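You operate a simulated robot arm through the tools that you are given. There is no shell and no other tool. Be economical: measure what you need, move in short steps, check, and stop when the job is done.

Carry out the task below with a simulated robot arm. There is one attempt and no reset: what you move stays moved.

TASK
Tighten the block's three nuts with the torque wrench, the middle one first.
Fine: stop when it gives, pointers on green; the wrench goes back on the tool board.

The check looks at the end state, three seconds after you hand in, the way a careful person would. Anything else that was tipped, shoved, dropped, spilled or broken makes it a failure.

THE ROBOT
A 6-joint arm with a two-finger parallel gripper on a trunk, on a base that drives. Base frame: it is fixed to the floor where the robot stands at the start and does not move with it; the origin is under the middle of the robot, x ahead of it, y to its left, z up; the surface under the hand at the start is at about z = 0.906. Readings come in m, degrees, newtons and seconds.
Its first joint turns from -166.0 to 166.0 degrees. Places, roughly: left nut [0.4, -0.1, 1]; middle nut [0.4, -0.1, 1]; right nut [0.4, -0.2, 1]. Payload 3.91 kg.
The TCP is the grasp point between the finger pads, 0.03 m short of the fingertips. In the tool frame z runs along the fingers and y along their closing line. Largest opening 0.11 m; finger width 0.02, thickness 0.01; the body of the gripper, 0.048 by 0.112 m, starts 0.055 m behind the TCP.
Orientation is told as [roll, pitch, yaw] about the base's x, y, z axes, in that order, counted from this pose: with the fingers straight down and closing along the base's y, the tool's x points along the base's -x, its y along +y and its z along -z.

THE INTERFACE
- The arm moves only by the tool apply_moves. Its argument "commands" is a list of rows, each a list of 7 numbers: the shift along the base's x, y, z in m, then the turn, a rotation vector about the base's x, y, z in degrees, then the opening in per cent of the stroke, from 0 (shut) to 100 (fully open). In form: [[tx, ty, tz, rx, ry, rz, claw], ...]. A call has 1 to 20 rows; each row shifts and turns the commanded pose from where the row before left it. Each row takes 0.2 s and may step no farther than 0.05 m and 8.6 degrees from the row before; otherwise, or with a gripper value out of range, the whole call is refused. A pose out of reach is approached as far as the arm can. The call stops where the force on the tool passes 90 N (or 10 N more than at its start, if that is more) or the arm is blocked; 0.2 s more then pass. Each finger travels about 0.108 m/s and halts on what it meets, pressing with about 41 N; the grip force reading is that of the motor and also rises with nothing between the fingers. The clock runs only during rows and for 0.2 s after the last one: add rows that do not move to give the fingers time. The reply holds the time, the measured pose of the TCP, the force on the tool along the base axes, the opening and the grip force, in the units named above and with some noise, with the torque about the TCP (base axes, N m) and any sound that the robot's microphone picked up.
- Cameras (640 x 400 px; columns grow to the right, rows downward): "scene" is now at [0.582, -0.2394, 1.2929]; the picture's right is [-0.00, -0.17, 0.99], its down [-0.36, 0.92, 0.16] and it looks along [-0.93, -0.36, -0.06] (base axes); focal length 214 px, centre (320, 200). "wrist" rides on the gripper at [0.072, 0.017, -0.103] in the tool frame; the picture's right is [-0.23, 0.97, 0.00], its down [-0.76, -0.18, -0.62] and it looks along [-0.61, -0.14, 0.78] (tool axes); focal length 222 px, centre (320, 200). There is no depth. A picture from a camera that has moved, and an enlarged one, comes with that camera's place and axes in the base frame and with its lens. The place of the scene camera against the robot may be out by one fixed shift of up to 0.025 m in any direction.
- camera(camera): a new picture of that camera. The clock stands still meanwhile.
- steer(legs): drives the robot by 1 to 6 legs, each [ahead, left, turn to the left] in m, m and degrees, along the robot's own axes; the way and the turn of a leg run together, so that a leg with both is an arc; at most 1.5 m and 180 degrees a leg. The arm and the cameras ride along, it lands a little off, and it stops where it bumps. It gives what a move gives.
- pan_tilt(pan, tilt): turns the head with the scene camera to pan (to the left, within 80 degrees either way) and tilt (down, from -29 to 69), counted from straight ahead of the robot. It gives what a move gives.
- inspect(camera, box): a new picture of the part [left, top, right, bottom] of that camera's present view, enlarged. The clock stands still meanwhile.
- sign_off(): hands the job in; it is judged then, once.

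Go step by step. Nothing tells you exact positions but the pictures and the camera data: compare them with the known pose of the tool, close in by small moves and look again before you grip or let go. The budget is 120 turns and 78 pictures, counting those below and the enlarged ones. Unless the task says otherwise, let go and move clear before handing in, and close with one line.

The tools are called after "Call:" as a command line: name --pt "numbers of a row" for each row, then --argument value for the rest, lists and objects as JSON in quotes. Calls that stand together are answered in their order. apply_moves: Moves the arm, as the interface text tells. Its arguments: {"type":"object","properties":{"commands":{"type":"array","items":{"type":"array","items":{"type":"number"}}}},"required":["commands"]} The other tools are called the same way: steer (legs) drives the base; pan_tilt (pan, tilt) turns the head that bears the scene camera; camera (camera) takes a picture; inspect (camera, box) takes an enlarged picture of a part of a camera's view; sign_off () hands the job in.

At the start:

```text
t: 0.0
position: [0.5636, -0.1848, 1.1594]
ee_rot: [-0.1, 0.1, 0.0]
force: [-0.6, 0.0, -0.5]
wrist_torque: [-0.02, 0.01, 0.0]
opening: 0.1099
grasp_force: 0.0
robot x, y, heading: [-0.0002, 0.0014, 0.1]
head pan, tilt: [-80.2, 68.8]
```

scene: 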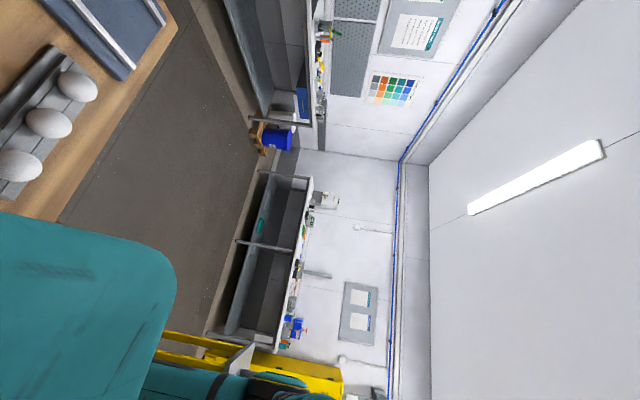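
wrist: 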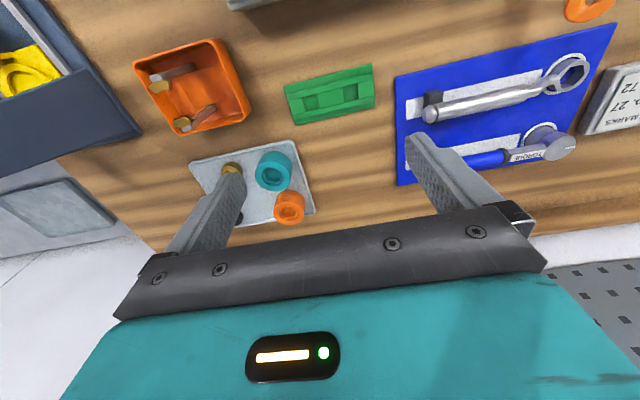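

The wrist view shows a blue tool board with a ring spanner and a torque wrench, plus a plate with knobs; the scene camera looks off to the side. I'll turn the head to face the work area and look again.

Call:
pan_tilt --pan 0 --tilt 45

Call:
camera --camera "scene"

Call:
camera --camera "wrist"

```text
t: 1.5
position: [0.5629, -0.183, 1.1595]
ee_rot: [-0.1, 0.0, 0.0]
force: [0.5, -0.3, -0.4]
wrist_torque: [-0.01, -0.01, 0.0]
opening: 0.1098
grasp_force: 0.1
robot x, y, heading: [-0.0019, 0.0021, -0.2]
head pan, tilt: [0.0, 45.0]
```

```text
75 pictures are left
camera scene: at [0.6108, -0.1843, 1.2211], right [0.0, -1.0, 0.0], down [-0.71, 0.0, 0.71], along [-0.71, 0.0, -0.71], focal length 214 px, centre (320, 200)
```

scene: 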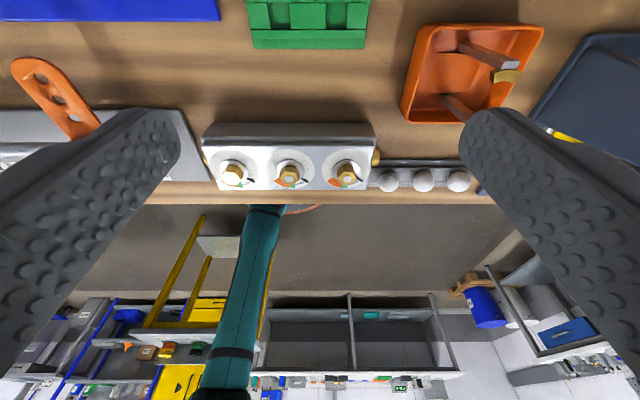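

```text
74 pictures are left
camera wrist: at [0.4916, -0.1683, 1.2641], right [0.23, 0.97, 0.0], down [0.76, -0.18, 0.62], along [0.61, -0.14, -0.78], focal length 222 px, centre (320, 200)
```

wrist: 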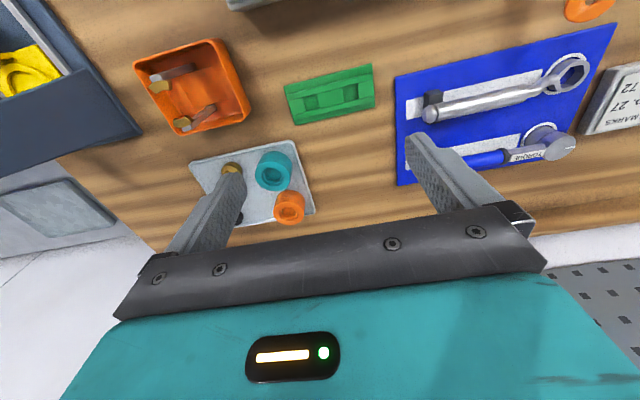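

Both cameras agree: the nut block is near [0.43, -0.15] with its nuts facing up, and the blue board with the torque wrench is near [0.73, 0.1]. I'll enlarge the board and the nuts.

Call:
inspect --camera "wrist" --box '[380, 0, 640, 200]'

Call:
inspect --camera "scene" --box '[190, 110, 390, 210]'

```text
2.00 times, centred on (510, 100) of wrist
camera zoom: at [0.4916, -0.1683, 1.2641], right [0.23, 0.97, 0.0], down [0.76, -0.18, 0.62], along [0.61, -0.14, -0.78], focal length 444 px, centre (-60, 400)
```

zoom: 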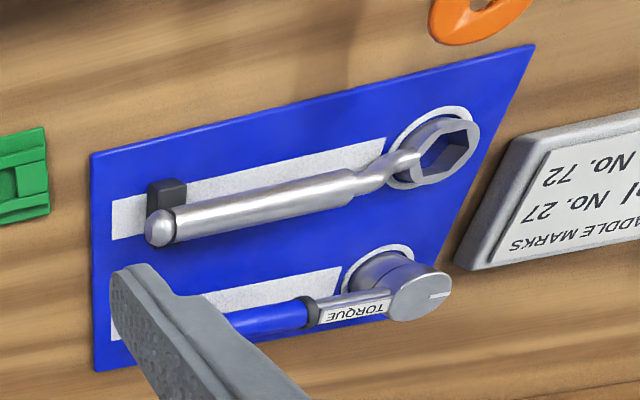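

```text
3.20 times, centred on (290, 160) of scene
camera zoom: at [0.6108, -0.1843, 1.2211], right [0.0, -1.0, 0.0], down [-0.71, 0.0, 0.71], along [-0.71, 0.0, -0.71], focal length 686 px, centre (416, 328)
```

zoom: 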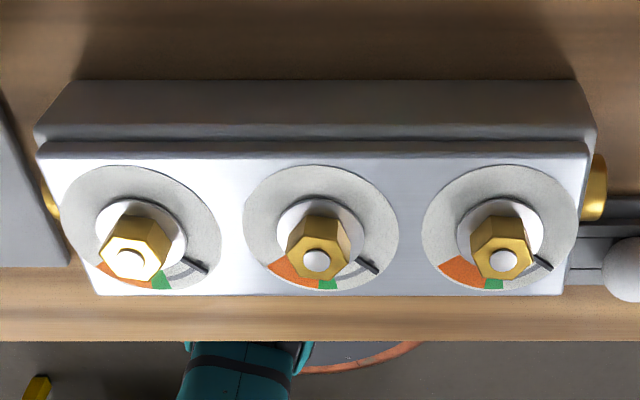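

The nuts sit on dials whose pointers need about 35–45° clockwise (seen from above) to reach green. There is also a sign by the board to read, so I'll move the hand over the tool board for a close look.

Call:
apply_moves --pt "0 0.045 0.01 0 0 0 100" --pt "0 0.045 0.01 0 0 0 100" --pt "0 0.045 0.01 0 0 0 100" --pt "0 0.045 0.01 0 0 0 100" --pt "0 0.045 0 0 0 0 100" --pt "0 0.045 0 0 0 0 100"

Call:
camera --camera "wrist"

Call:
camera --camera "scene"

```text
t: 2.9
position: [0.5626, 0.0859, 1.2001]
ee_rot: [0.1, 0.0, 0.0]
force: [-0.8, -0.9, -0.8]
wrist_torque: [0.02, -0.02, 0.02]
opening: 0.1104
grasp_force: 0.2
robot x, y, heading: [-0.0014, -0.0013, -0.2]
head pan, tilt: [0.0, 45.0]
```

```text
71 pictures are left
camera wrist: at [0.4906, 0.1015, 1.305], right [0.23, 0.97, 0.0], down [0.76, -0.18, 0.62], along [0.61, -0.14, -0.78], focal length 222 px, centre (320, 200)
```

wrist: 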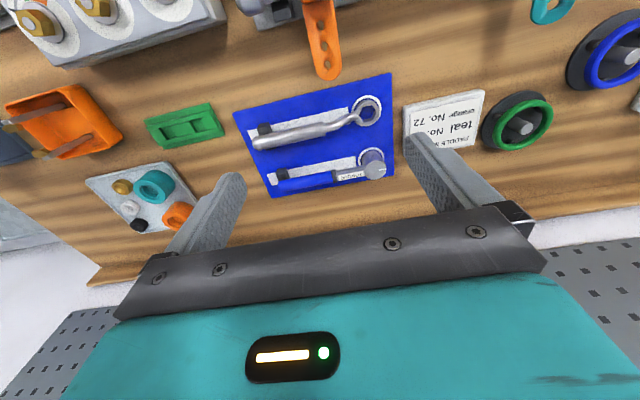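

```text
70 pictures are left
camera scene: at [0.6098, 0.0854, 1.262], right [0.0, -1.0, 0.0], down [-0.71, 0.0, 0.71], along [-0.71, 0.0, -0.71], focal length 214 px, centre (320, 200)
```

scene: 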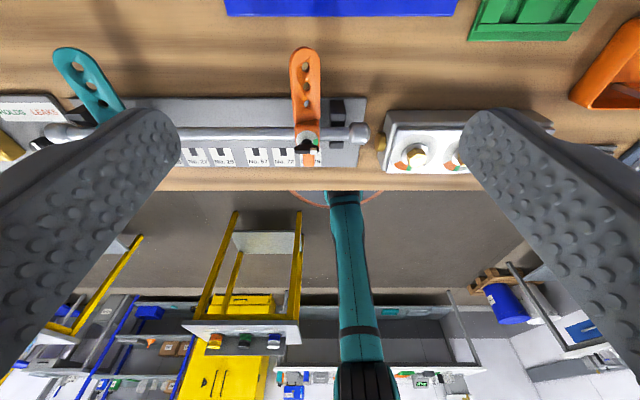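

The sign concerns saddle marks, not the nuts. The torque wrench lies along y on the far side of the board, so I'll enlarge it.

Call:
inspect --camera "wrist" --box '[220, 60, 420, 210]'

```text
2.67 times, centred on (320, 135) of wrist
camera zoom: at [0.4906, 0.1015, 1.305], right [0.23, 0.97, 0.0], down [0.76, -0.18, 0.62], along [0.61, -0.14, -0.78], focal length 592 px, centre (320, 373)
```

zoom: 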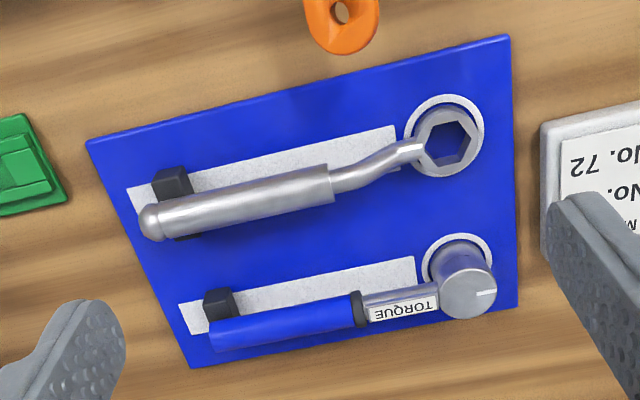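

The torque wrench lies along y at x≈0.719, with its head (socket down) at y≈0.154 and its handle at z≈0.945. I'll turn the hand -90° and hover above the handle.

Call:
apply_moves --pt "0.0142 -0.0051 0 0 0 -8.18 60" --pt "0.0142 -0.0051 0 0 0 -8.18 60" --pt "0.0142 -0.0051 0 0 0 -8.18 60" --pt "0.0142 -0.0051 0 0 0 -8.18 60" --pt "0.0142 -0.0051 0 0 0 -8.18 60" --pt "0.0142 -0.0051 0 0 0 -8.18 60" --pt "0.0142 -0.0051 0 0 0 -8.18 60" --pt "0.0142 -0.0051 0 0 0 -8.18 60" --pt "0.0142 -0.0051 0 0 0 -8.18 60" --pt "0.0142 -0.0051 0 0 0 -8.18 60" --pt "0.0142 -0.0051 0 0 0 -8.18 60" --pt "0 0 -0.04 0 0 0 60" --pt "0 0 -0.04 0 0 0 60"

Call:
camera --camera "scene"

Call:
camera --camera "wrist"

```text
t: 5.7
position: [0.7189, 0.0321, 1.1199]
ee_rot: [0.1, -0.1, -89.9]
force: [-0.9, -0.3, -0.2]
wrist_torque: [0.0, -0.05, 0.04]
opening: 0.0657
grasp_force: 0.1
robot x, y, heading: [0.0021, -0.0008, -0.1]
head pan, tilt: [0.0, 45.0]
```

```text
68 pictures are left
camera scene: at [0.7273, -0.0077, 1.1808], right [-1.0, 0.0, 0.0], down [0.0, 0.71, 0.71], along [0.0, 0.71, -0.71], focal length 214 px, centre (320, 200)
```

scene: 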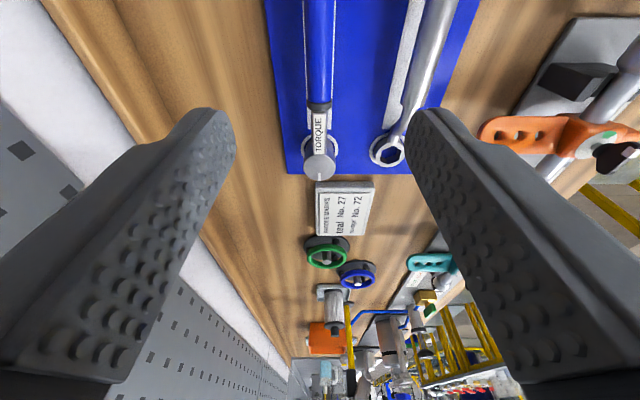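

```text
67 pictures are left
camera wrist: at [0.7366, 0.1029, 1.2238], right [0.97, -0.23, 0.0], down [-0.18, -0.76, 0.62], along [-0.14, -0.61, -0.78], focal length 222 px, centre (320, 200)
```

wrist: 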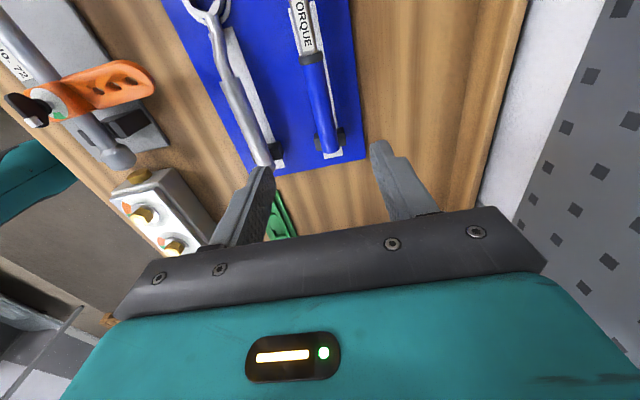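

The wrench is centred under the hand at x≈0.719, and its handle spans y≈-0.035 to 0.078. I'll descend to just above the handle at y=0.02 and look.

Call:
apply_moves --pt "0 -0.006 -0.04 0 0 0 60" --pt "0 -0.006 -0.04 0 0 0 60" --pt "0 0 -0.04 0 0 0 60" --pt "0 0 -0.02 0 0 0 60"

Call:
camera --camera "scene"

Call:
camera --camera "wrist"

```text
t: 6.7
position: [0.7205, 0.0166, 0.9787]
ee_rot: [0.0, 0.0, -90.0]
force: [1.1, 0.1, -0.3]
wrist_torque: [-0.02, 0.02, -0.01]
opening: 0.0659
grasp_force: 0.1
robot x, y, heading: [0.0014, -0.0032, 0.2]
head pan, tilt: [0.0, 45.0]
```

```text
66 pictures are left
camera scene: at [0.7286, -0.0212, 1.0398], right [-1.0, 0.0, 0.0], down [0.0, 0.71, 0.71], along [0.0, 0.71, -0.71], focal length 214 px, centre (320, 200)
```

scene: 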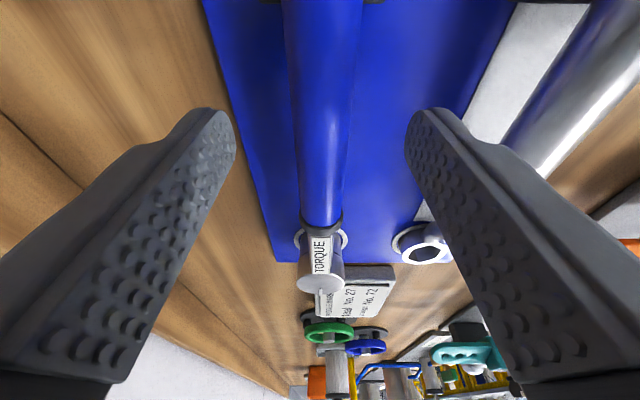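

```text
65 pictures are left
camera wrist: at [0.7378, 0.0894, 1.0828], right [0.97, -0.23, 0.0], down [-0.18, -0.76, 0.62], along [-0.14, -0.61, -0.78], focal length 222 px, centre (320, 200)
```

wrist: 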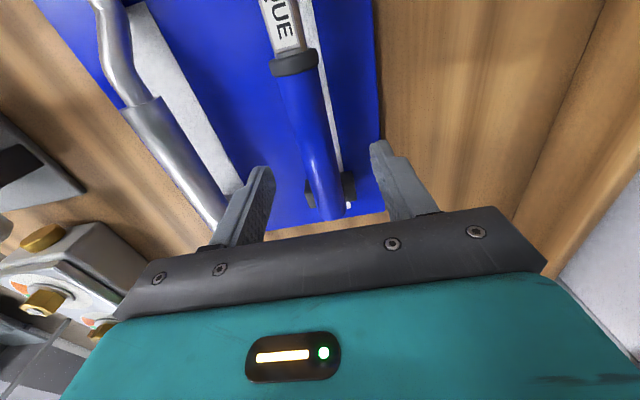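

The handle is centred between the fingers. I'll lower about 0.03 m and close gently.

Call:
apply_moves --pt "0 0 -0.015 0 0 0 60" --pt "0 0 -0.014 0 0 0 60" --pt "0 0 0 0 0 0 0" --pt "0 0 0 0 0 0 0" --pt "0 0 0 0 0 0 0"

Call:
camera --camera "scene"

```text
t: 7.9
position: [0.7208, 0.0191, 0.9501]
ee_rot: [0.0, 0.0, -90.0]
force: [-1.1, -0.7, -0.3]
wrist_torque: [0.05, -0.01, 0.12]
opening: 0.0232
grasp_force: 41.6
robot x, y, heading: [-0.0007, -0.0012, 0.1]
head pan, tilt: [0.0, 45.0]
```

```text
64 pictures are left
camera scene: at [0.7287, -0.0205, 1.0113], right [-1.0, 0.0, 0.0], down [0.0, 0.71, 0.71], along [0.0, 0.71, -0.71], focal length 214 px, centre (320, 200)
```

scene: 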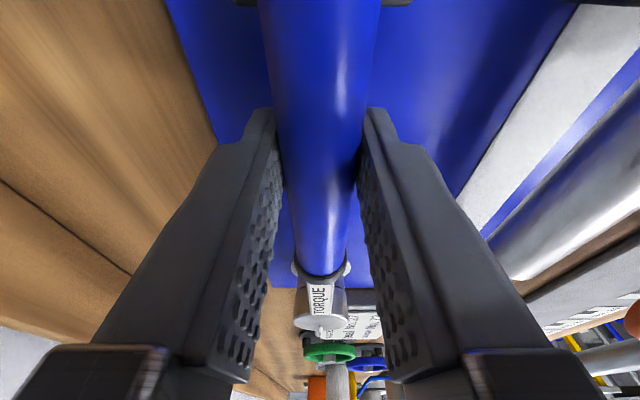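

The handle (23 mm) is gripped. I'll lift straight up and look.

Call:
apply_moves --pt "0 0 0.01 0 0 0 0" --pt "0 0 0.02 0 0 0 0" --pt "0 0 0.04 0 0 0 0" --pt "0 0 0.05 0 0 0 0" --pt "0 0 0.05 0 0 0 0" --pt "0 0 0.03 0 0 0 0"

Call:
camera --camera "scene"

Call:
camera --camera "wrist"

```text
t: 9.3
position: [0.7197, 0.02, 1.1504]
ee_rot: [0.1, 0.0, -89.9]
force: [-0.7, 0.0, -3.4]
wrist_torque: [-0.21, 0.0, 0.01]
opening: 0.0233
grasp_force: 40.5
robot x, y, heading: [-0.0007, -0.0026, 0.1]
head pan, tilt: [0.0, 45.0]
```

```text
63 pictures are left
camera scene: at [0.7278, -0.0195, 1.2117], right [-1.0, 0.0, 0.0], down [0.0, 0.71, 0.71], along [0.0, 0.71, -0.71], focal length 214 px, centre (320, 200)
```

scene: 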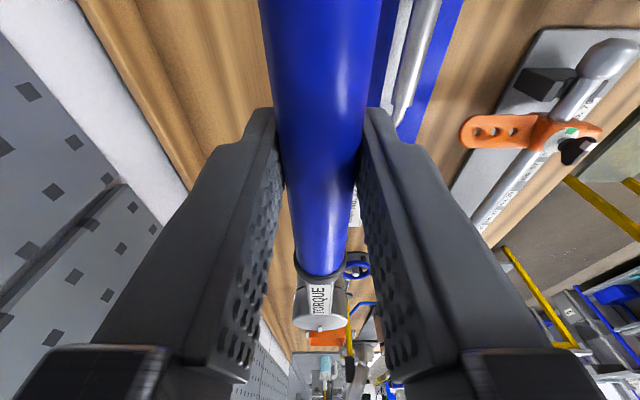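

```text
62 pictures are left
camera wrist: at [0.7371, 0.0911, 1.2547], right [0.97, -0.23, 0.0], down [-0.18, -0.76, 0.62], along [-0.14, -0.61, -0.78], focal length 222 px, centre (320, 200)
```

wrist: 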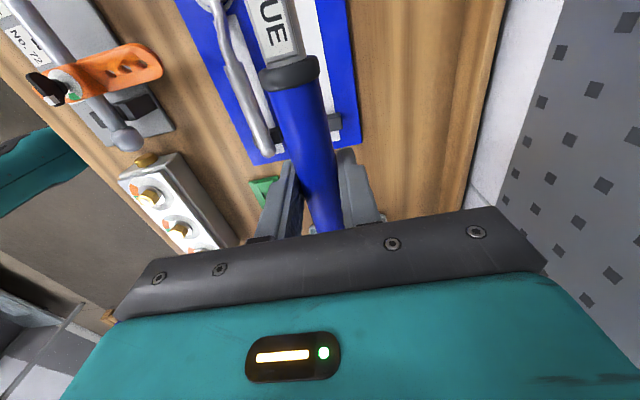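

The wrench lifted cleanly and is held level, with its head about 0.135 m ahead of the grip. I'll swing it to yaw 0 so the handle points +x and hover the head above the middle nut.

Call:
apply_moves --pt "-0.01425 -0.0149 0 0 0 8.18 0" --pt "-0.01425 -0.0149 0 0 0 8.18 0" --pt "-0.01425 -0.0149 0 0 0 8.18 0" --pt "-0.01425 -0.0149 0 0 0 8.18 0" --pt "-0.01425 -0.0149 0 0 0 8.18 0" --pt "-0.01425 -0.0149 0 0 0 8.18 0" --pt "-0.01425 -0.0149 0 0 0 8.18 0" --pt "-0.01425 -0.0149 0 0 0 8.18 0" --pt "-0.01425 -0.0149 0 0 0 8.18 0" --pt "-0.01425 -0.0149 0 0 0 8.18 0" --pt "-0.01425 -0.0149 0 0 0 8.18 0" --pt "0 0 0 0 0 0 0"

Call:
camera --camera "scene"

Call:
camera --camera "wrist"

```text
t: 11.9
position: [0.563, -0.1442, 1.1487]
ee_rot: [0.0, -0.1, 0.1]
force: [-0.7, 0.9, -3.3]
wrist_torque: [0.0, -0.23, 0.01]
opening: 0.0234
grasp_force: 41.0
robot x, y, heading: [0.001, 0.0011, 0.3]
head pan, tilt: [0.0, 45.0]
```

```text
61 pictures are left
camera scene: at [0.6106, -0.1453, 1.2108], right [0.0, -1.0, 0.0], down [-0.71, 0.0, 0.71], along [-0.71, 0.0, -0.71], focal length 214 px, centre (320, 200)
```

scene: 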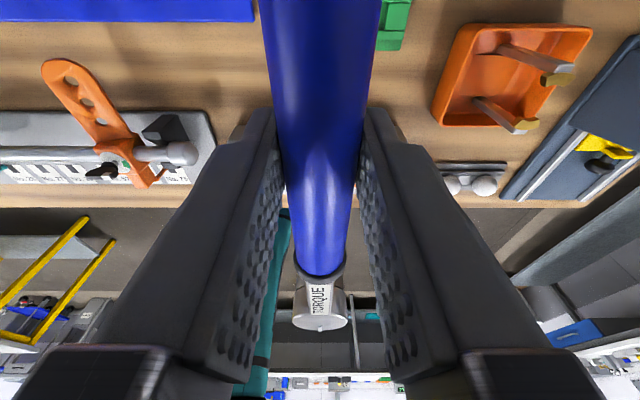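

```text
60 pictures are left
camera wrist: at [0.4914, -0.1295, 1.2539], right [0.23, 0.97, 0.0], down [0.76, -0.18, 0.62], along [0.61, -0.14, -0.78], focal length 222 px, centre (320, 200)
```

wrist: 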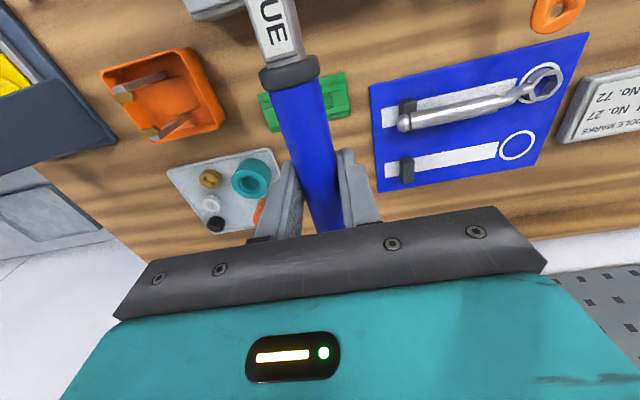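

The handle hides the nut from this view. I'll try panning the head to get a side view of the socket and nut.

Call:
pan_tilt --pan 60 --tilt 45

Call:
camera --camera "scene"

```text
t: 13.2
position: [0.5622, -0.1449, 1.1491]
ee_rot: [0.0, -0.1, 0.0]
force: [0.5, -0.1, -2.9]
wrist_torque: [0.01, -0.24, 0.0]
opening: 0.0232
grasp_force: 41.4
robot x, y, heading: [0.002, -0.0017, -0.3]
head pan, tilt: [60.0, 45.0]
```

```text
59 pictures are left
camera scene: at [0.6107, -0.0748, 1.2516], right [0.0, -0.5, -0.87], down [-0.71, -0.61, 0.35], along [-0.71, 0.61, -0.35], focal length 214 px, centre (320, 200)
```

scene: 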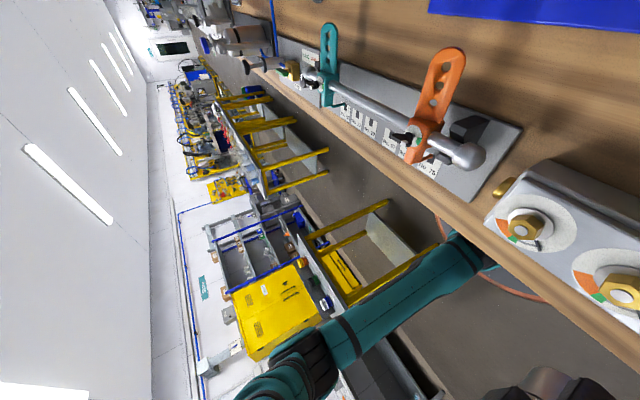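

The head camera swings with the hand, so it won't give a side view. I'll instead measure the nuts accurately with the wrist camera nearly straight above them from two offset positions; the first is at +y.

Call:
pan_tilt --pan 0 --tilt 45

Call:
apply_moves --pt "-0.031 0.035 0 0 0 0 0" --pt "-0.031 0.035 0 0 0 0 0" --pt "-0.031 0.035 0 0 0 0 0" --pt "0 0 0 0 0 0 0"

Call:
camera --camera "wrist"

```text
t: 14.5
position: [0.5639, -0.1441, 1.1501]
ee_rot: [0.1, -0.1, 0.0]
force: [1.2, 0.1, -2.8]
wrist_torque: [0.0, -0.25, -0.01]
opening: 0.023
grasp_force: 41.6
robot x, y, heading: [-0.0002, -0.0009, -0.2]
head pan, tilt: [0.0, 45.0]
```

```text
t: 15.5
position: [0.4719, -0.0418, 1.1515]
ee_rot: [0.0, 0.0, 0.1]
force: [-0.5, 1.2, -2.8]
wrist_torque: [-0.02, -0.2, 0.0]
opening: 0.0234
grasp_force: 41.2
robot x, y, heading: [-0.0017, 0.0016, 0.1]
head pan, tilt: [0.0, 45.0]
```

```text
58 pictures are left
camera wrist: at [0.3999, -0.0255, 1.2561], right [0.23, 0.97, 0.0], down [0.76, -0.18, 0.62], along [0.61, -0.14, -0.78], focal length 222 px, centre (320, 200)
```

wrist: 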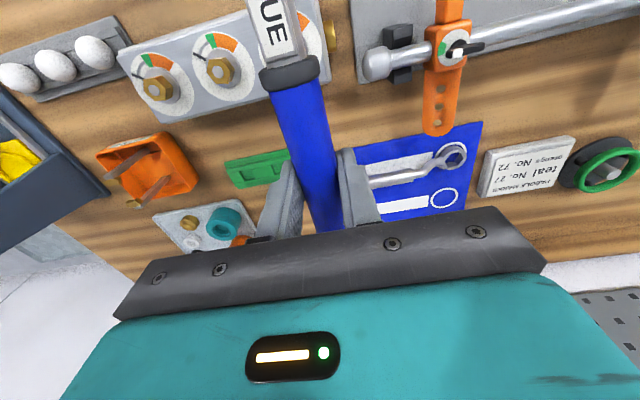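

Right and middle nuts are clear here. I'll enlarge this view.

Call:
inspect --camera "wrist" --box '[120, 10, 280, 110]'

Call:
apply_moves --pt "0 -0.045 0 0 0 0 0" --pt "0 -0.045 0 0 0 0 0" --pt "0 -0.045 0 0 0 0 0" --pt "0 -0.045 0 0 0 0 0" --pt "0 -0.035 0 0 0 0 0" --pt "0 0 0 0 0 0 0" --pt "0 0 0 0 0 0 0"

Call:
camera --camera "wrist"

```text
4.00 times, centred on (200, 60) of wrist
camera zoom: at [0.3999, -0.0255, 1.2561], right [0.23, 0.97, 0.0], down [0.76, -0.18, 0.62], along [0.61, -0.14, -0.78], focal length 888 px, centre (800, 760)
```

zoom: 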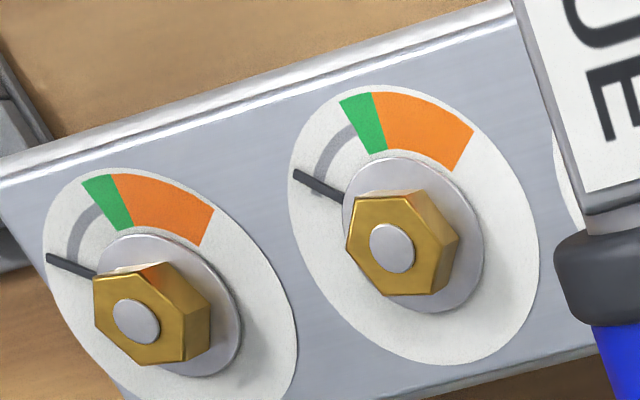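

```text
t: 17.1
position: [0.4715, -0.2562, 1.15]
ee_rot: [-0.1, 0.0, 0.0]
force: [0.2, 0.2, -3.3]
wrist_torque: [0.0, -0.24, -0.01]
opening: 0.023
grasp_force: 40.8
robot x, y, heading: [0.0021, -0.0023, -0.0]
head pan, tilt: [0.0, 45.0]
```

```text
56 pictures are left
camera wrist: at [0.3992, -0.2407, 1.2537], right [0.23, 0.97, 0.0], down [0.76, -0.18, 0.62], along [0.61, -0.14, -0.78], focal length 222 px, centre (320, 200)
```

wrist: 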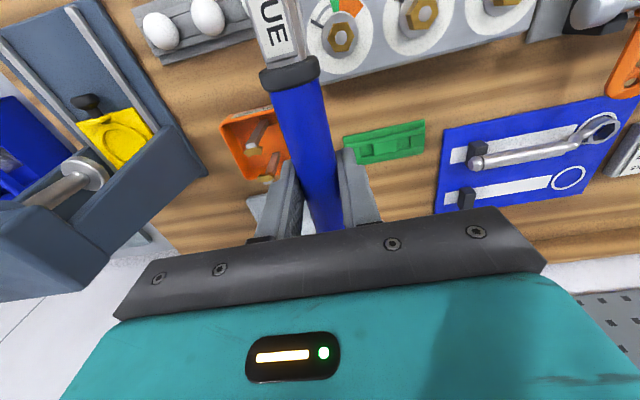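

Triangulation puts the middle nut at about [0.416, -0.1436] with its top at z≈0.978, and the right nut at y≈-0.221. The nut's hex points lie about 14° off x, so I'll bring the wrench to yaw +14 with its head over the middle nut and lower part way.

Call:
apply_moves --pt "0.01875 0.03625 0 0 0 3.5 0" --pt "0.01875 0.03625 0 0 0 3.5 0" --pt "0.01875 0.03625 0 0 0 3.5 0" --pt "0.01875 0.03625 0 0 0 3.5 0" --pt "0 0 -0.04 0 0 0 0" --pt "0 0 -0.04 0 0 0 0" --pt "0 0 0 0 0 0 0" --pt "0 0 0 0 0 0 0"

Call:
camera --camera "scene"

Call:
camera --camera "wrist"

```text
t: 18.9
position: [0.5462, -0.1106, 1.0698]
ee_rot: [0.1, 0.0, 14.0]
force: [-0.2, -0.4, -2.8]
wrist_torque: [0.06, -0.2, -0.03]
opening: 0.0232
grasp_force: 41.9
robot x, y, heading: [-0.0008, -0.002, 0.2]
head pan, tilt: [0.0, 45.0]
```

```text
55 pictures are left
camera scene: at [0.5929, -0.1012, 1.1313], right [0.24, -0.97, 0.0], down [-0.69, -0.17, 0.71], along [-0.69, -0.17, -0.71], focal length 214 px, centre (320, 200)
```

scene: 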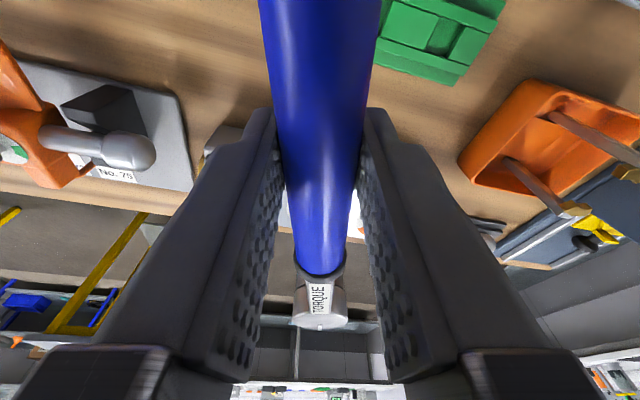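

```text
54 pictures are left
camera wrist: at [0.4729, -0.1127, 1.1743], right [-0.02, 1.0, 0.0], down [0.78, 0.01, 0.62], along [0.62, 0.01, -0.78], focal length 222 px, centre (320, 200)
```

wrist: 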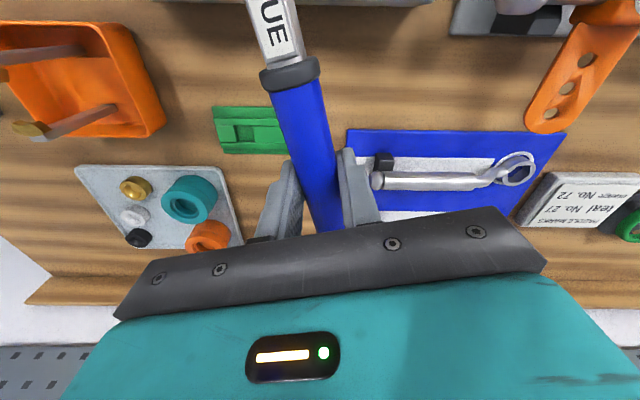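

The head hides the nut, so I'll lower by feel: first down to z≈1.025, then in small steps while watching force.

Call:
apply_moves --pt "0 0 -0.02 0 0 0 0" --pt "0 0 -0.02 0 0 0 0" --pt "0 0 -0.005 0 0 0 0" --pt "0 0 0 0 0 0 0"

Call:
inspect --camera "scene" --box '[240, 100, 400, 340]'

```text
t: 19.9
position: [0.5464, -0.1093, 1.0244]
ee_rot: [0.0, 0.0, 14.0]
force: [0.1, -0.1, -2.3]
wrist_torque: [0.02, -0.18, 0.01]
opening: 0.0231
grasp_force: 41.5
robot x, y, heading: [-0.0015, 0.0016, -0.0]
head pan, tilt: [0.0, 45.0]
```

```text
1.67 times, centred on (320, 220) of scene
camera zoom: at [0.5923, -0.101, 1.0862], right [0.24, -0.97, 0.0], down [-0.69, -0.17, 0.71], along [-0.69, -0.17, -0.71], focal length 358 px, centre (320, 167)
```

zoom: 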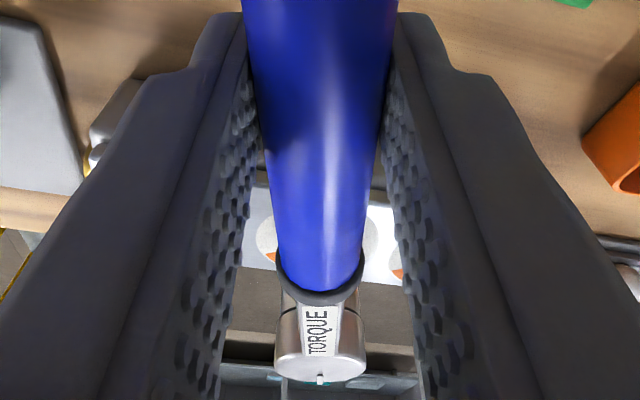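

The middle dial shows symmetrically either side of the handle, so the lateral alignment looks right. I'll step down 4 mm at a time.

Call:
apply_moves --pt "0 0 -0.004 0 0 0 0" --pt "0 0 -0.004 0 0 0 0" --pt "0 0 0 0 0 0 0"

```text
t: 20.7
position: [0.5455, -0.1107, 1.0167]
ee_rot: [0.0, 0.0, 14.0]
force: [-0.8, 3.7, -3.1]
wrist_torque: [0.19, -0.27, -0.38]
opening: 0.0232
grasp_force: 41.3
robot x, y, heading: [-0.0022, 0.0008, -0.2]
head pan, tilt: [0.0, 45.0]
```

Light contact: the nut is pushing the socket toward +y. I'll shift 1.5 mm that way and go on down.

Call:
apply_moves --pt "0 0.0015 0 0 0 0 0" --pt "0 0 -0.002 0 0 0 0" --pt "0 0 -0.002 0 0 0 0" --pt "0 0 0 0 0 0 0"

```text
t: 21.7
position: [0.545, -0.1092, 1.0137]
ee_rot: [0.1, 0.0, 14.0]
force: [-1.8, 0.0, -2.6]
wrist_torque: [0.02, -0.12, 0.03]
opening: 0.0231
grasp_force: 41.2
robot x, y, heading: [-0.002, -0.0016, 0.1]
head pan, tilt: [0.0, 45.0]
```

Sideways force is gone and it keeps sinking. Continue down.

Call:
apply_moves --pt "0 0 -0.003 0 0 0 0" --pt "0 0 -0.003 0 0 0 0" --pt "0 0 0 0 0 0 0"

```text
t: 22.5
position: [0.5462, -0.109, 1.0081]
ee_rot: [0.0, 0.0, 14.0]
force: [-5.4, -0.9, -0.6]
wrist_torque: [-0.08, 0.36, -0.04]
opening: 0.0231
grasp_force: 41.3
robot x, y, heading: [-0.0027, 0.0008, -0.2]
head pan, tilt: [0.0, 45.0]
```

Now it pushes slightly toward -x. I'll shift 1.5 mm and keep lowering.

Call:
apply_moves --pt "-0.0015 0 0 0 0 0 0" --pt "0 0 -0.002 0 0 0 0" --pt "0 0 -0.002 0 0 0 0" --pt "0 0 0 0 0 0 0"

```text
t: 23.5
position: [0.5439, -0.1091, 1.0039]
ee_rot: [0.0, 0.0, 13.8]
force: [3.2, 0.1, -2.9]
wrist_torque: [0.0, -0.18, 0.07]
opening: 0.0231
grasp_force: 40.9
robot x, y, heading: [-0.0038, 0.0004, -0.1]
head pan, tilt: [0.0, 45.0]
```

Call:
apply_moves --pt "0.0005 0 -0.003 0 0 0 0" --pt "0 0 -0.003 0 0 0 0" --pt "0 0 0 0 0 0 0"

Call:
camera --camera "scene"

```text
t: 24.3
position: [0.5455, -0.108, 0.9969]
ee_rot: [0.0, -0.1, 14.0]
force: [14.4, 2.7, 12.9]
wrist_torque: [-0.27, 1.01, 0.14]
opening: 0.0232
grasp_force: 41.0
robot x, y, heading: [0.001, -0.0013, -0.0]
head pan, tilt: [0.0, 45.0]
```

```text
52 pictures are left
camera scene: at [0.5912, -0.0995, 1.0588], right [0.24, -0.97, 0.0], down [-0.69, -0.17, 0.71], along [-0.69, -0.17, -0.71], focal length 214 px, centre (320, 200)
```

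scene: 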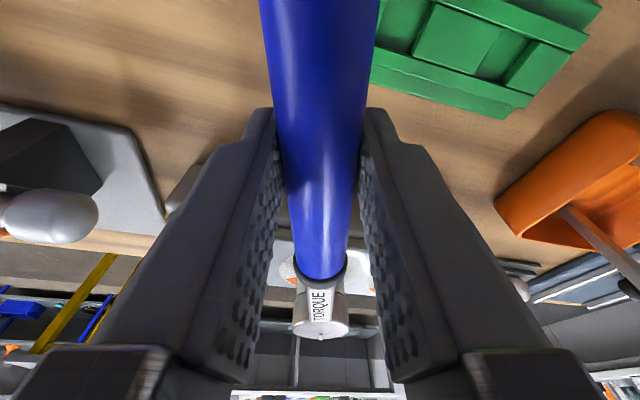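

It has seated (about 19 mm over the nut, then firm upward force). I'll back off 2 mm to unload it before turning.

Call:
apply_moves --pt "0 0 0.002 0 0 0 0" --pt "0 0 0 0 0 0 0"

```text
t: 24.9
position: [0.5451, -0.1092, 0.9997]
ee_rot: [0.0, 0.1, 14.0]
force: [10.4, 3.8, -8.7]
wrist_torque: [0.33, -1.2, -0.04]
opening: 0.0232
grasp_force: 41.1
robot x, y, heading: [-0.0002, 0.0017, -0.0]
head pan, tilt: [0.0, 45.0]
```

Call:
apply_moves --pt "0.001 0.0003 -0.001 0 0 0 0" --pt "0 0 0 0 0 0 0"

```text
t: 25.5
position: [0.5453, -0.1083, 0.9996]
ee_rot: [0.0, 0.0, 14.0]
force: [-0.8, -0.1, -2.9]
wrist_torque: [0.06, -0.22, -0.04]
opening: 0.0236
grasp_force: 41.1
robot x, y, heading: [0.0012, 0.0002, 0.3]
head pan, tilt: [0.0, 45.0]
```

The socket is free on the nut. Now I'll turn clockwise about the nut axis, 8° first, watching torque and sound.

Call:
apply_moves --pt "0.00196 -0.00918 0 0 0 -4 0" --pt "0.0013 -0.0093 0 0 0 -4 0" --pt "0 0 0 0 0 0 0"

```text
t: 26.3
position: [0.5489, -0.1276, 1.0003]
ee_rot: [0.0, -0.1, 6.0]
force: [-9.0, 0.7, -3.3]
wrist_torque: [0.04, -0.07, -0.12]
opening: 0.0232
grasp_force: 40.6
robot x, y, heading: [-0.0033, 0.0, 0.0]
head pan, tilt: [0.0, 45.0]
```

Call:
apply_moves --pt "-0.0003 -0.00937 0 0 0 -4 0" --pt "0 -0.00938 0 0 0 -4 0" --pt "0 0 0 0 0 0 0"

```text
t: 27.1
position: [0.5492, -0.1455, 0.9985]
ee_rot: [0.0, -0.1, -2.0]
force: [16.6, -1.7, 9.5]
wrist_torque: [-0.06, 0.83, 0.34]
opening: 0.0234
grasp_force: 41.3
robot x, y, heading: [0.0001, -0.0017, 0.1]
head pan, tilt: [0.0, 45.0]
```

There is little turning resistance yet. I'll unload slightly and look at the pointer.

Call:
apply_moves --pt "0.0003 0 0.001 0 0 0 0" --pt "0 0 0 0 0 0 0"

Call:
inspect --camera "scene" --box '[260, 220, 380, 340]'

```text
t: 27.7
position: [0.5493, -0.1452, 0.9993]
ee_rot: [0.0, -0.1, -2.0]
force: [11.0, -0.1, -7.1]
wrist_torque: [-0.01, -1.27, 0.19]
opening: 0.0234
grasp_force: 41.3
robot x, y, heading: [0.0024, 0.0002, 0.1]
head pan, tilt: [0.0, 45.0]
```

```text
3.33 times, centred on (320, 280) of scene
camera zoom: at [0.5967, -0.1473, 1.0603], right [-0.04, -1.0, 0.0], down [-0.71, 0.02, 0.71], along [-0.71, 0.03, -0.71], focal length 715 px, centre (320, -67)
```

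zoom: 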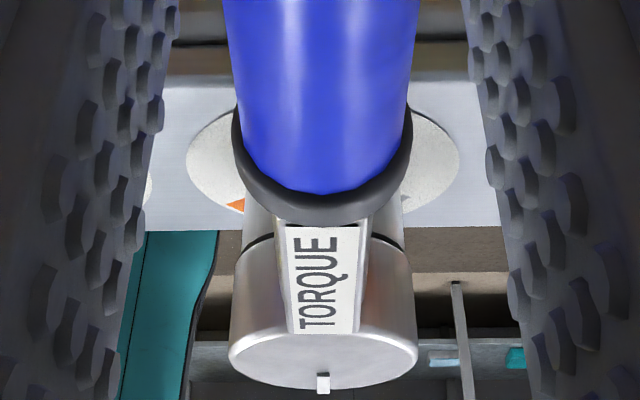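

The pointer is hidden behind the head; I'll keep turning in small steps and watch for torque.

Call:
apply_moves --pt "0.0004 -0.00937 -0.0003 0 0 -4 0" --pt "-0.0013 -0.0093 0 0 0 -4 0" --pt "0 0 0 0 0 0 0"

```text
t: 28.5
position: [0.5467, -0.1654, 1.0005]
ee_rot: [0.0, 0.1, -10.1]
force: [1.9, 0.7, 4.6]
wrist_torque: [0.11, 0.54, 0.2]
opening: 0.0231
grasp_force: 41.2
robot x, y, heading: [0.0009, -0.0021, 0.1]
head pan, tilt: [0.0, 45.0]
```

Call:
apply_moves --pt "-0.00196 -0.00918 0 0 0 -4 0" --pt "0 0 0 0 0 0 0"

Call:
camera --camera "wrist"

```text
t: 29.1
position: [0.5452, -0.1736, 0.998]
ee_rot: [0.0, -0.1, -14.0]
force: [-18.2, 5.1, -7.6]
wrist_torque: [-0.13, -0.64, 0.19]
opening: 0.0234
grasp_force: 41.2
robot x, y, heading: [0.001, 0.0006, 0.0]
head pan, tilt: [0.0, 45.0]
```

```text
50 pictures are left
camera wrist: at [0.4801, -0.1409, 1.1035], right [0.46, 0.89, 0.0], down [0.7, -0.36, 0.62], along [0.55, -0.28, -0.78], focal length 222 px, centre (320, 200)
```

wrist: 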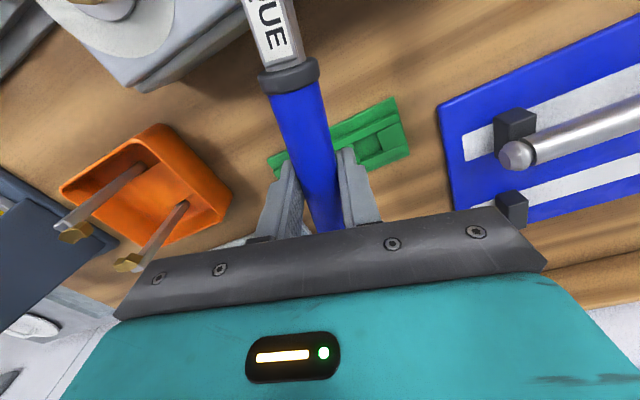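

Call:
apply_moves --pt "-0.001 0 0 0 0 0 0" --pt "-0.0013 -0.0045 0 0 0 -2 0" --pt "0 0 0 0 0 0 0"

Call:
inspect --camera "scene" --box '[240, 200, 400, 340]'

```text
t: 29.9
position: [0.5443, -0.1785, 0.9989]
ee_rot: [0.0, -0.1, -16.0]
force: [-4.0, 5.3, 4.6]
wrist_torque: [0.22, 0.6, 0.0]
opening: 0.0232
grasp_force: 41.4
robot x, y, heading: [0.0021, 0.0016, 0.1]
head pan, tilt: [0.0, 45.0]
```

```text
2.86 times, centred on (320, 270) of scene
camera zoom: at [0.5901, -0.1895, 1.0606], right [-0.28, -0.96, 0.0], down [-0.68, 0.2, 0.71], along [-0.68, 0.19, -0.71], focal length 613 px, centre (320, 0)
```

zoom: 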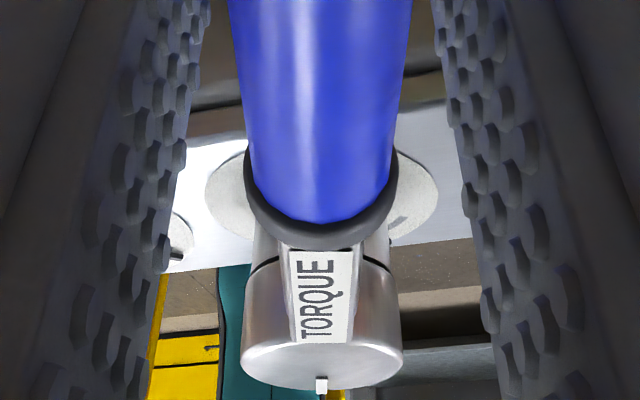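

The grey arc's start is now visible without the pointer on it, so the nut is turning. I'll continue in 2° steps until it gives.

Call:
apply_moves --pt "-0.0013 -0.0045 0 0 0 -2 0" --pt "0 0 0 0 0 0 0"

```text
t: 30.5
position: [0.5414, -0.1826, 0.9988]
ee_rot: [-0.1, -0.1, -18.0]
force: [-7.7, 6.4, -4.9]
wrist_torque: [-0.18, -0.61, 0.06]
opening: 0.0234
grasp_force: 41.0
robot x, y, heading: [0.0006, -0.0013, 0.0]
head pan, tilt: [0.0, 45.0]
```

Call:
apply_moves --pt "-0.0024 -0.0042 0 0 0 -2 0" --pt "0 0 0 0 0 0 0"

```text
t: 31.1
position: [0.5414, -0.1869, 0.9999]
ee_rot: [0.0, 0.0, -20.0]
force: [8.4, -1.3, 2.2]
wrist_torque: [-0.04, -0.13, 0.22]
opening: 0.0234
grasp_force: 41.1
robot x, y, heading: [-0.0057, 0.0009, 0.2]
head pan, tilt: [0.0, 45.0]
```

Call:
apply_moves --pt "-0.0012 -0.0044 0 0 0 -2 0" --pt "-0.0018 -0.0043 0 0 0 -2 0" --pt "0 0 0 0 0 0 0"

Call:
inspect --camera "scene" --box '[240, 200, 400, 340]'

```text
t: 31.9
position: [0.5378, -0.1951, 0.9993]
ee_rot: [0.0, 0.1, -24.1]
force: [5.3, 1.5, -5.0]
wrist_torque: [-0.34, -0.9, 0.11]
opening: 0.0233
grasp_force: 41.3
robot x, y, heading: [-0.0033, -0.0016, -0.1]
head pan, tilt: [0.0, 45.0]
```

```text
2.86 times, centred on (320, 270) of scene
camera zoom: at [0.5818, -0.2122, 1.0606], right [-0.41, -0.91, 0.0], down [-0.65, 0.29, 0.71], along [-0.65, 0.29, -0.71], focal length 613 px, centre (320, 0)
```

zoom: 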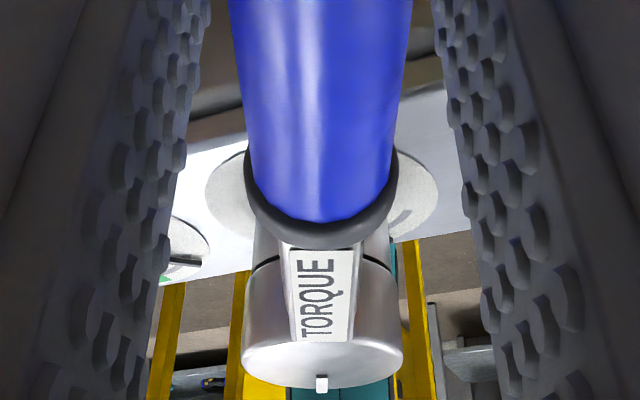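

Call:
apply_moves --pt "-0.0018 -0.0043 0 0 0 -2 0" --pt "0 0 0 0 0 0 0"

```text
t: 32.5
position: [0.5361, -0.2003, 0.9999]
ee_rot: [0.0, 0.0, -26.0]
force: [-1.0, 5.9, -7.3]
wrist_torque: [-0.41, -0.99, -0.06]
opening: 0.0233
grasp_force: 40.8
robot x, y, heading: [-0.0006, -0.0004, 0.2]
head pan, tilt: [0.0, 45.0]
```

Computed about the nut axis, the torque is slowly growing (about 0.65 N·m now). I'll continue in 2° steps.

Call:
apply_moves --pt "-0.002 -0.0042 0 0 0 -2 0" --pt "0 0 0 0 0 0 0"

```text
t: 33.1
position: [0.5338, -0.2045, 0.9996]
ee_rot: [0.0, -0.1, -28.0]
force: [4.2, 4.2, 10.1]
wrist_torque: [0.53, 0.75, -0.24]
opening: 0.0233
grasp_force: 41.1
robot x, y, heading: [0.0009, -0.0012, 0.3]
head pan, tilt: [0.0, 45.0]
```

Call:
apply_moves --pt "-0.0022 -0.0041 0.0003 0 0 -2 0" --pt "0 0 0 0 0 0 0"

Call:
camera --camera "scene"

```text
t: 33.7
position: [0.5313, -0.2095, 0.9994]
ee_rot: [-0.1, 0.0, -30.0]
force: [7.8, 1.4, 2.6]
wrist_torque: [-0.06, -0.19, -0.04]
opening: 0.0233
grasp_force: 41.1
robot x, y, heading: [-0.001, 0.002, -0.2]
head pan, tilt: [0.0, 45.0]
```

```text
47 pictures are left
camera scene: at [0.5732, -0.229, 1.0612], right [-0.5, -0.87, 0.0], down [-0.61, 0.35, 0.71], along [-0.61, 0.35, -0.71], focal length 214 px, centre (320, 200)
```

scene: 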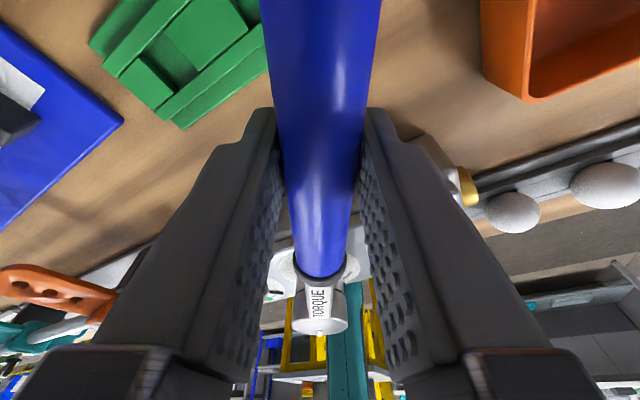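

I've swept 44° with no click, so before going further I'll lift off and check where the pointer is.

Call:
apply_moves --pt "0 0 0.01 0 0 0 0" --pt "0 0 0.01 0 0 0 0" --pt "0 0 0.02 0 0 0 0" --pt "0 0 0.04 0 0 0 0" --pt "-0.015 0.042 0.02 0 0 7.5 0" --pt "-0.015 0.042 0.02 0 0 7.5 0" --pt "-0.015 0.042 0.02 0 0 7.5 0" --pt "-0.015 0.042 0.01 0 0 7.5 0" --pt "0 0 0 0 0 0 0"

Call:
inspect --camera "wrist" --box '[120, 10, 280, 110]'

```text
t: 35.7
position: [0.4715, -0.0401, 1.149]
ee_rot: [0.0, 0.1, 0.1]
force: [-0.5, 0.5, 0.2]
wrist_torque: [-0.01, 0.0, 0.04]
opening: 0.0
grasp_force: 37.5
robot x, y, heading: [-0.0036, -0.0006, 0.0]
head pan, tilt: [0.0, 45.0]
```

```text
4.00 times, centred on (200, 60) of wrist
camera zoom: at [0.3998, -0.0246, 1.254], right [0.23, 0.97, 0.0], down [0.76, -0.18, 0.62], along [0.61, -0.14, -0.78], focal length 888 px, centre (800, 760)
```

zoom: 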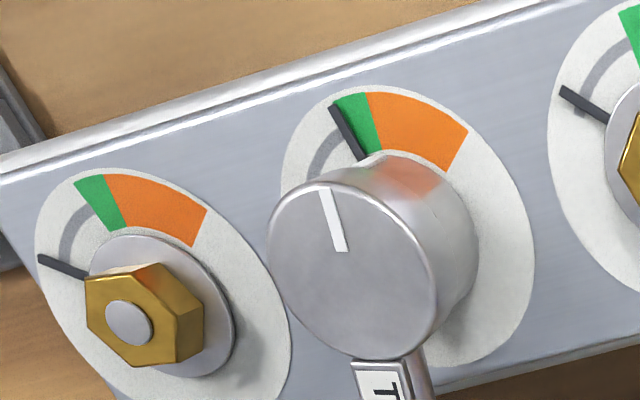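

The wrench stayed on the nut and slid out of the fingers, standing safely on it. The pointer is just short of green. I'll look at the full view to regrip.

Call:
camera --camera "wrist"

Call:
camera --camera "scene"

```text
45 pictures are left
camera wrist: at [0.3998, -0.0246, 1.254], right [0.23, 0.97, 0.0], down [0.76, -0.18, 0.62], along [0.61, -0.14, -0.78], focal length 222 px, centre (320, 200)
```

wrist: 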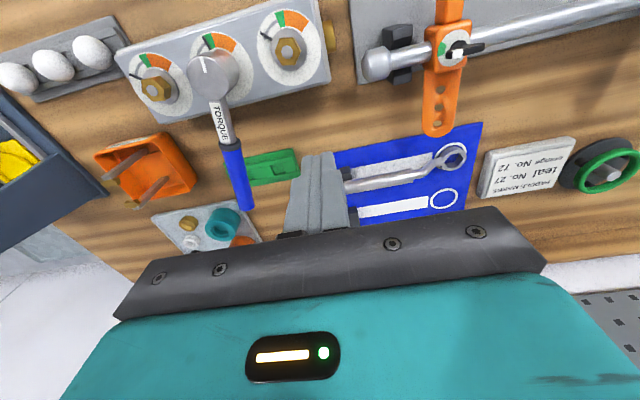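

```text
44 pictures are left
camera scene: at [0.5191, -0.0405, 1.211], right [0.0, -1.0, 0.0], down [-0.71, 0.0, 0.71], along [-0.71, 0.0, -0.71], focal length 214 px, centre (320, 200)
```

scene: 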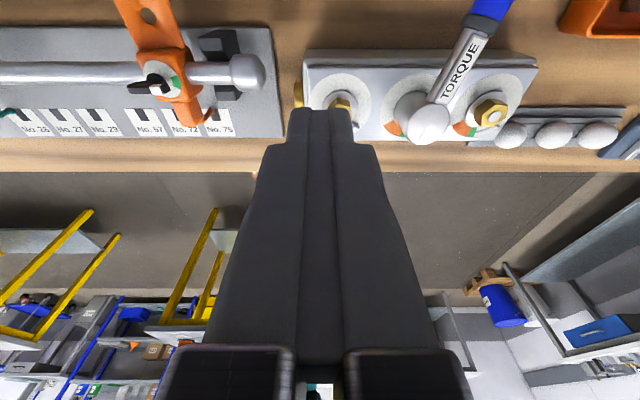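

The wrench is ratcheting: the handle now lies at about -12° while the nut kept its 44°, and green spans roughly 46–63°. I'll regrip the handle, hovering above it first.

Call:
apply_moves --pt "0.025 -0.043 0 0 0 -4 60" --pt "0.025 -0.043 0 0 0 -4 60" --pt "0.026 -0.0445 0 0 0 -4 60" --pt "0 0 -0.04 0 0 0 60" --pt "0 0 -0.04 0 0 0 60" --pt "0 0 0 0 0 0 60"

Call:
camera --camera "scene"

```text
refused: row 3 steps farther than a row can; nothing moved
```

```text
43 pictures are left
camera scene: at [0.5191, -0.0405, 1.211], right [0.0, -1.0, 0.0], down [-0.71, 0.0, 0.71], along [-0.71, 0.0, -0.71], focal length 214 px, centre (320, 200)
```

scene: 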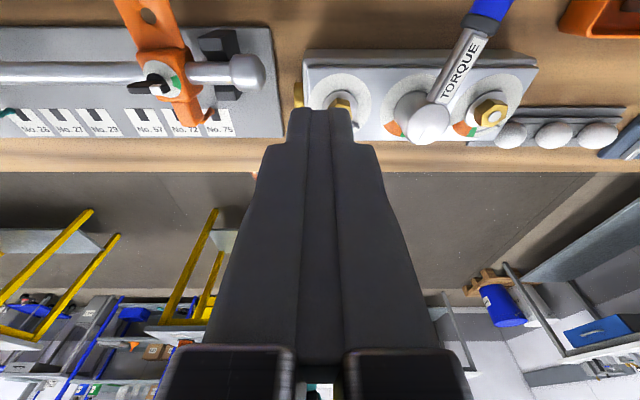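

One step was slightly too long; I'll repeat with shorter rows.

Call:
apply_moves --pt "0.019 -0.0326 0 0 0 -3 60" --pt "0.019 -0.0326 0 0 0 -3 60" --pt "0.019 -0.0326 0 0 0 -3 60" --pt "0.019 -0.0326 0 0 0 -3 60" --pt "0 0 -0.04 0 0 0 60" --pt "0 0 -0.035 0 0 0 60" --pt "0 0 0 0 0 0 60"

Call:
camera --camera "scene"

```text
t: 37.3
position: [0.5463, -0.1714, 1.0744]
ee_rot: [0.1, 0.0, -12.0]
force: [0.4, -0.5, -0.2]
wrist_torque: [0.01, -0.01, 0.04]
opening: 0.066
grasp_force: 0.2
robot x, y, heading: [0.0027, 0.0002, -0.0]
head pan, tilt: [0.0, 45.0]
```

```text
42 pictures are left
camera scene: at [0.5928, -0.179, 1.1359], right [-0.21, -0.98, 0.0], down [-0.69, 0.15, 0.71], along [-0.69, 0.15, -0.71], focal length 214 px, centre (320, 200)
```

scene: 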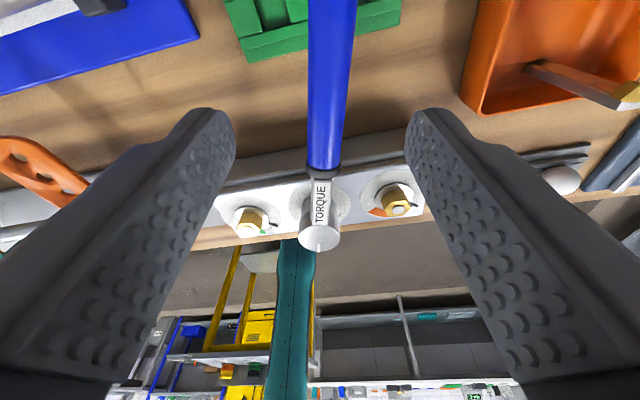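

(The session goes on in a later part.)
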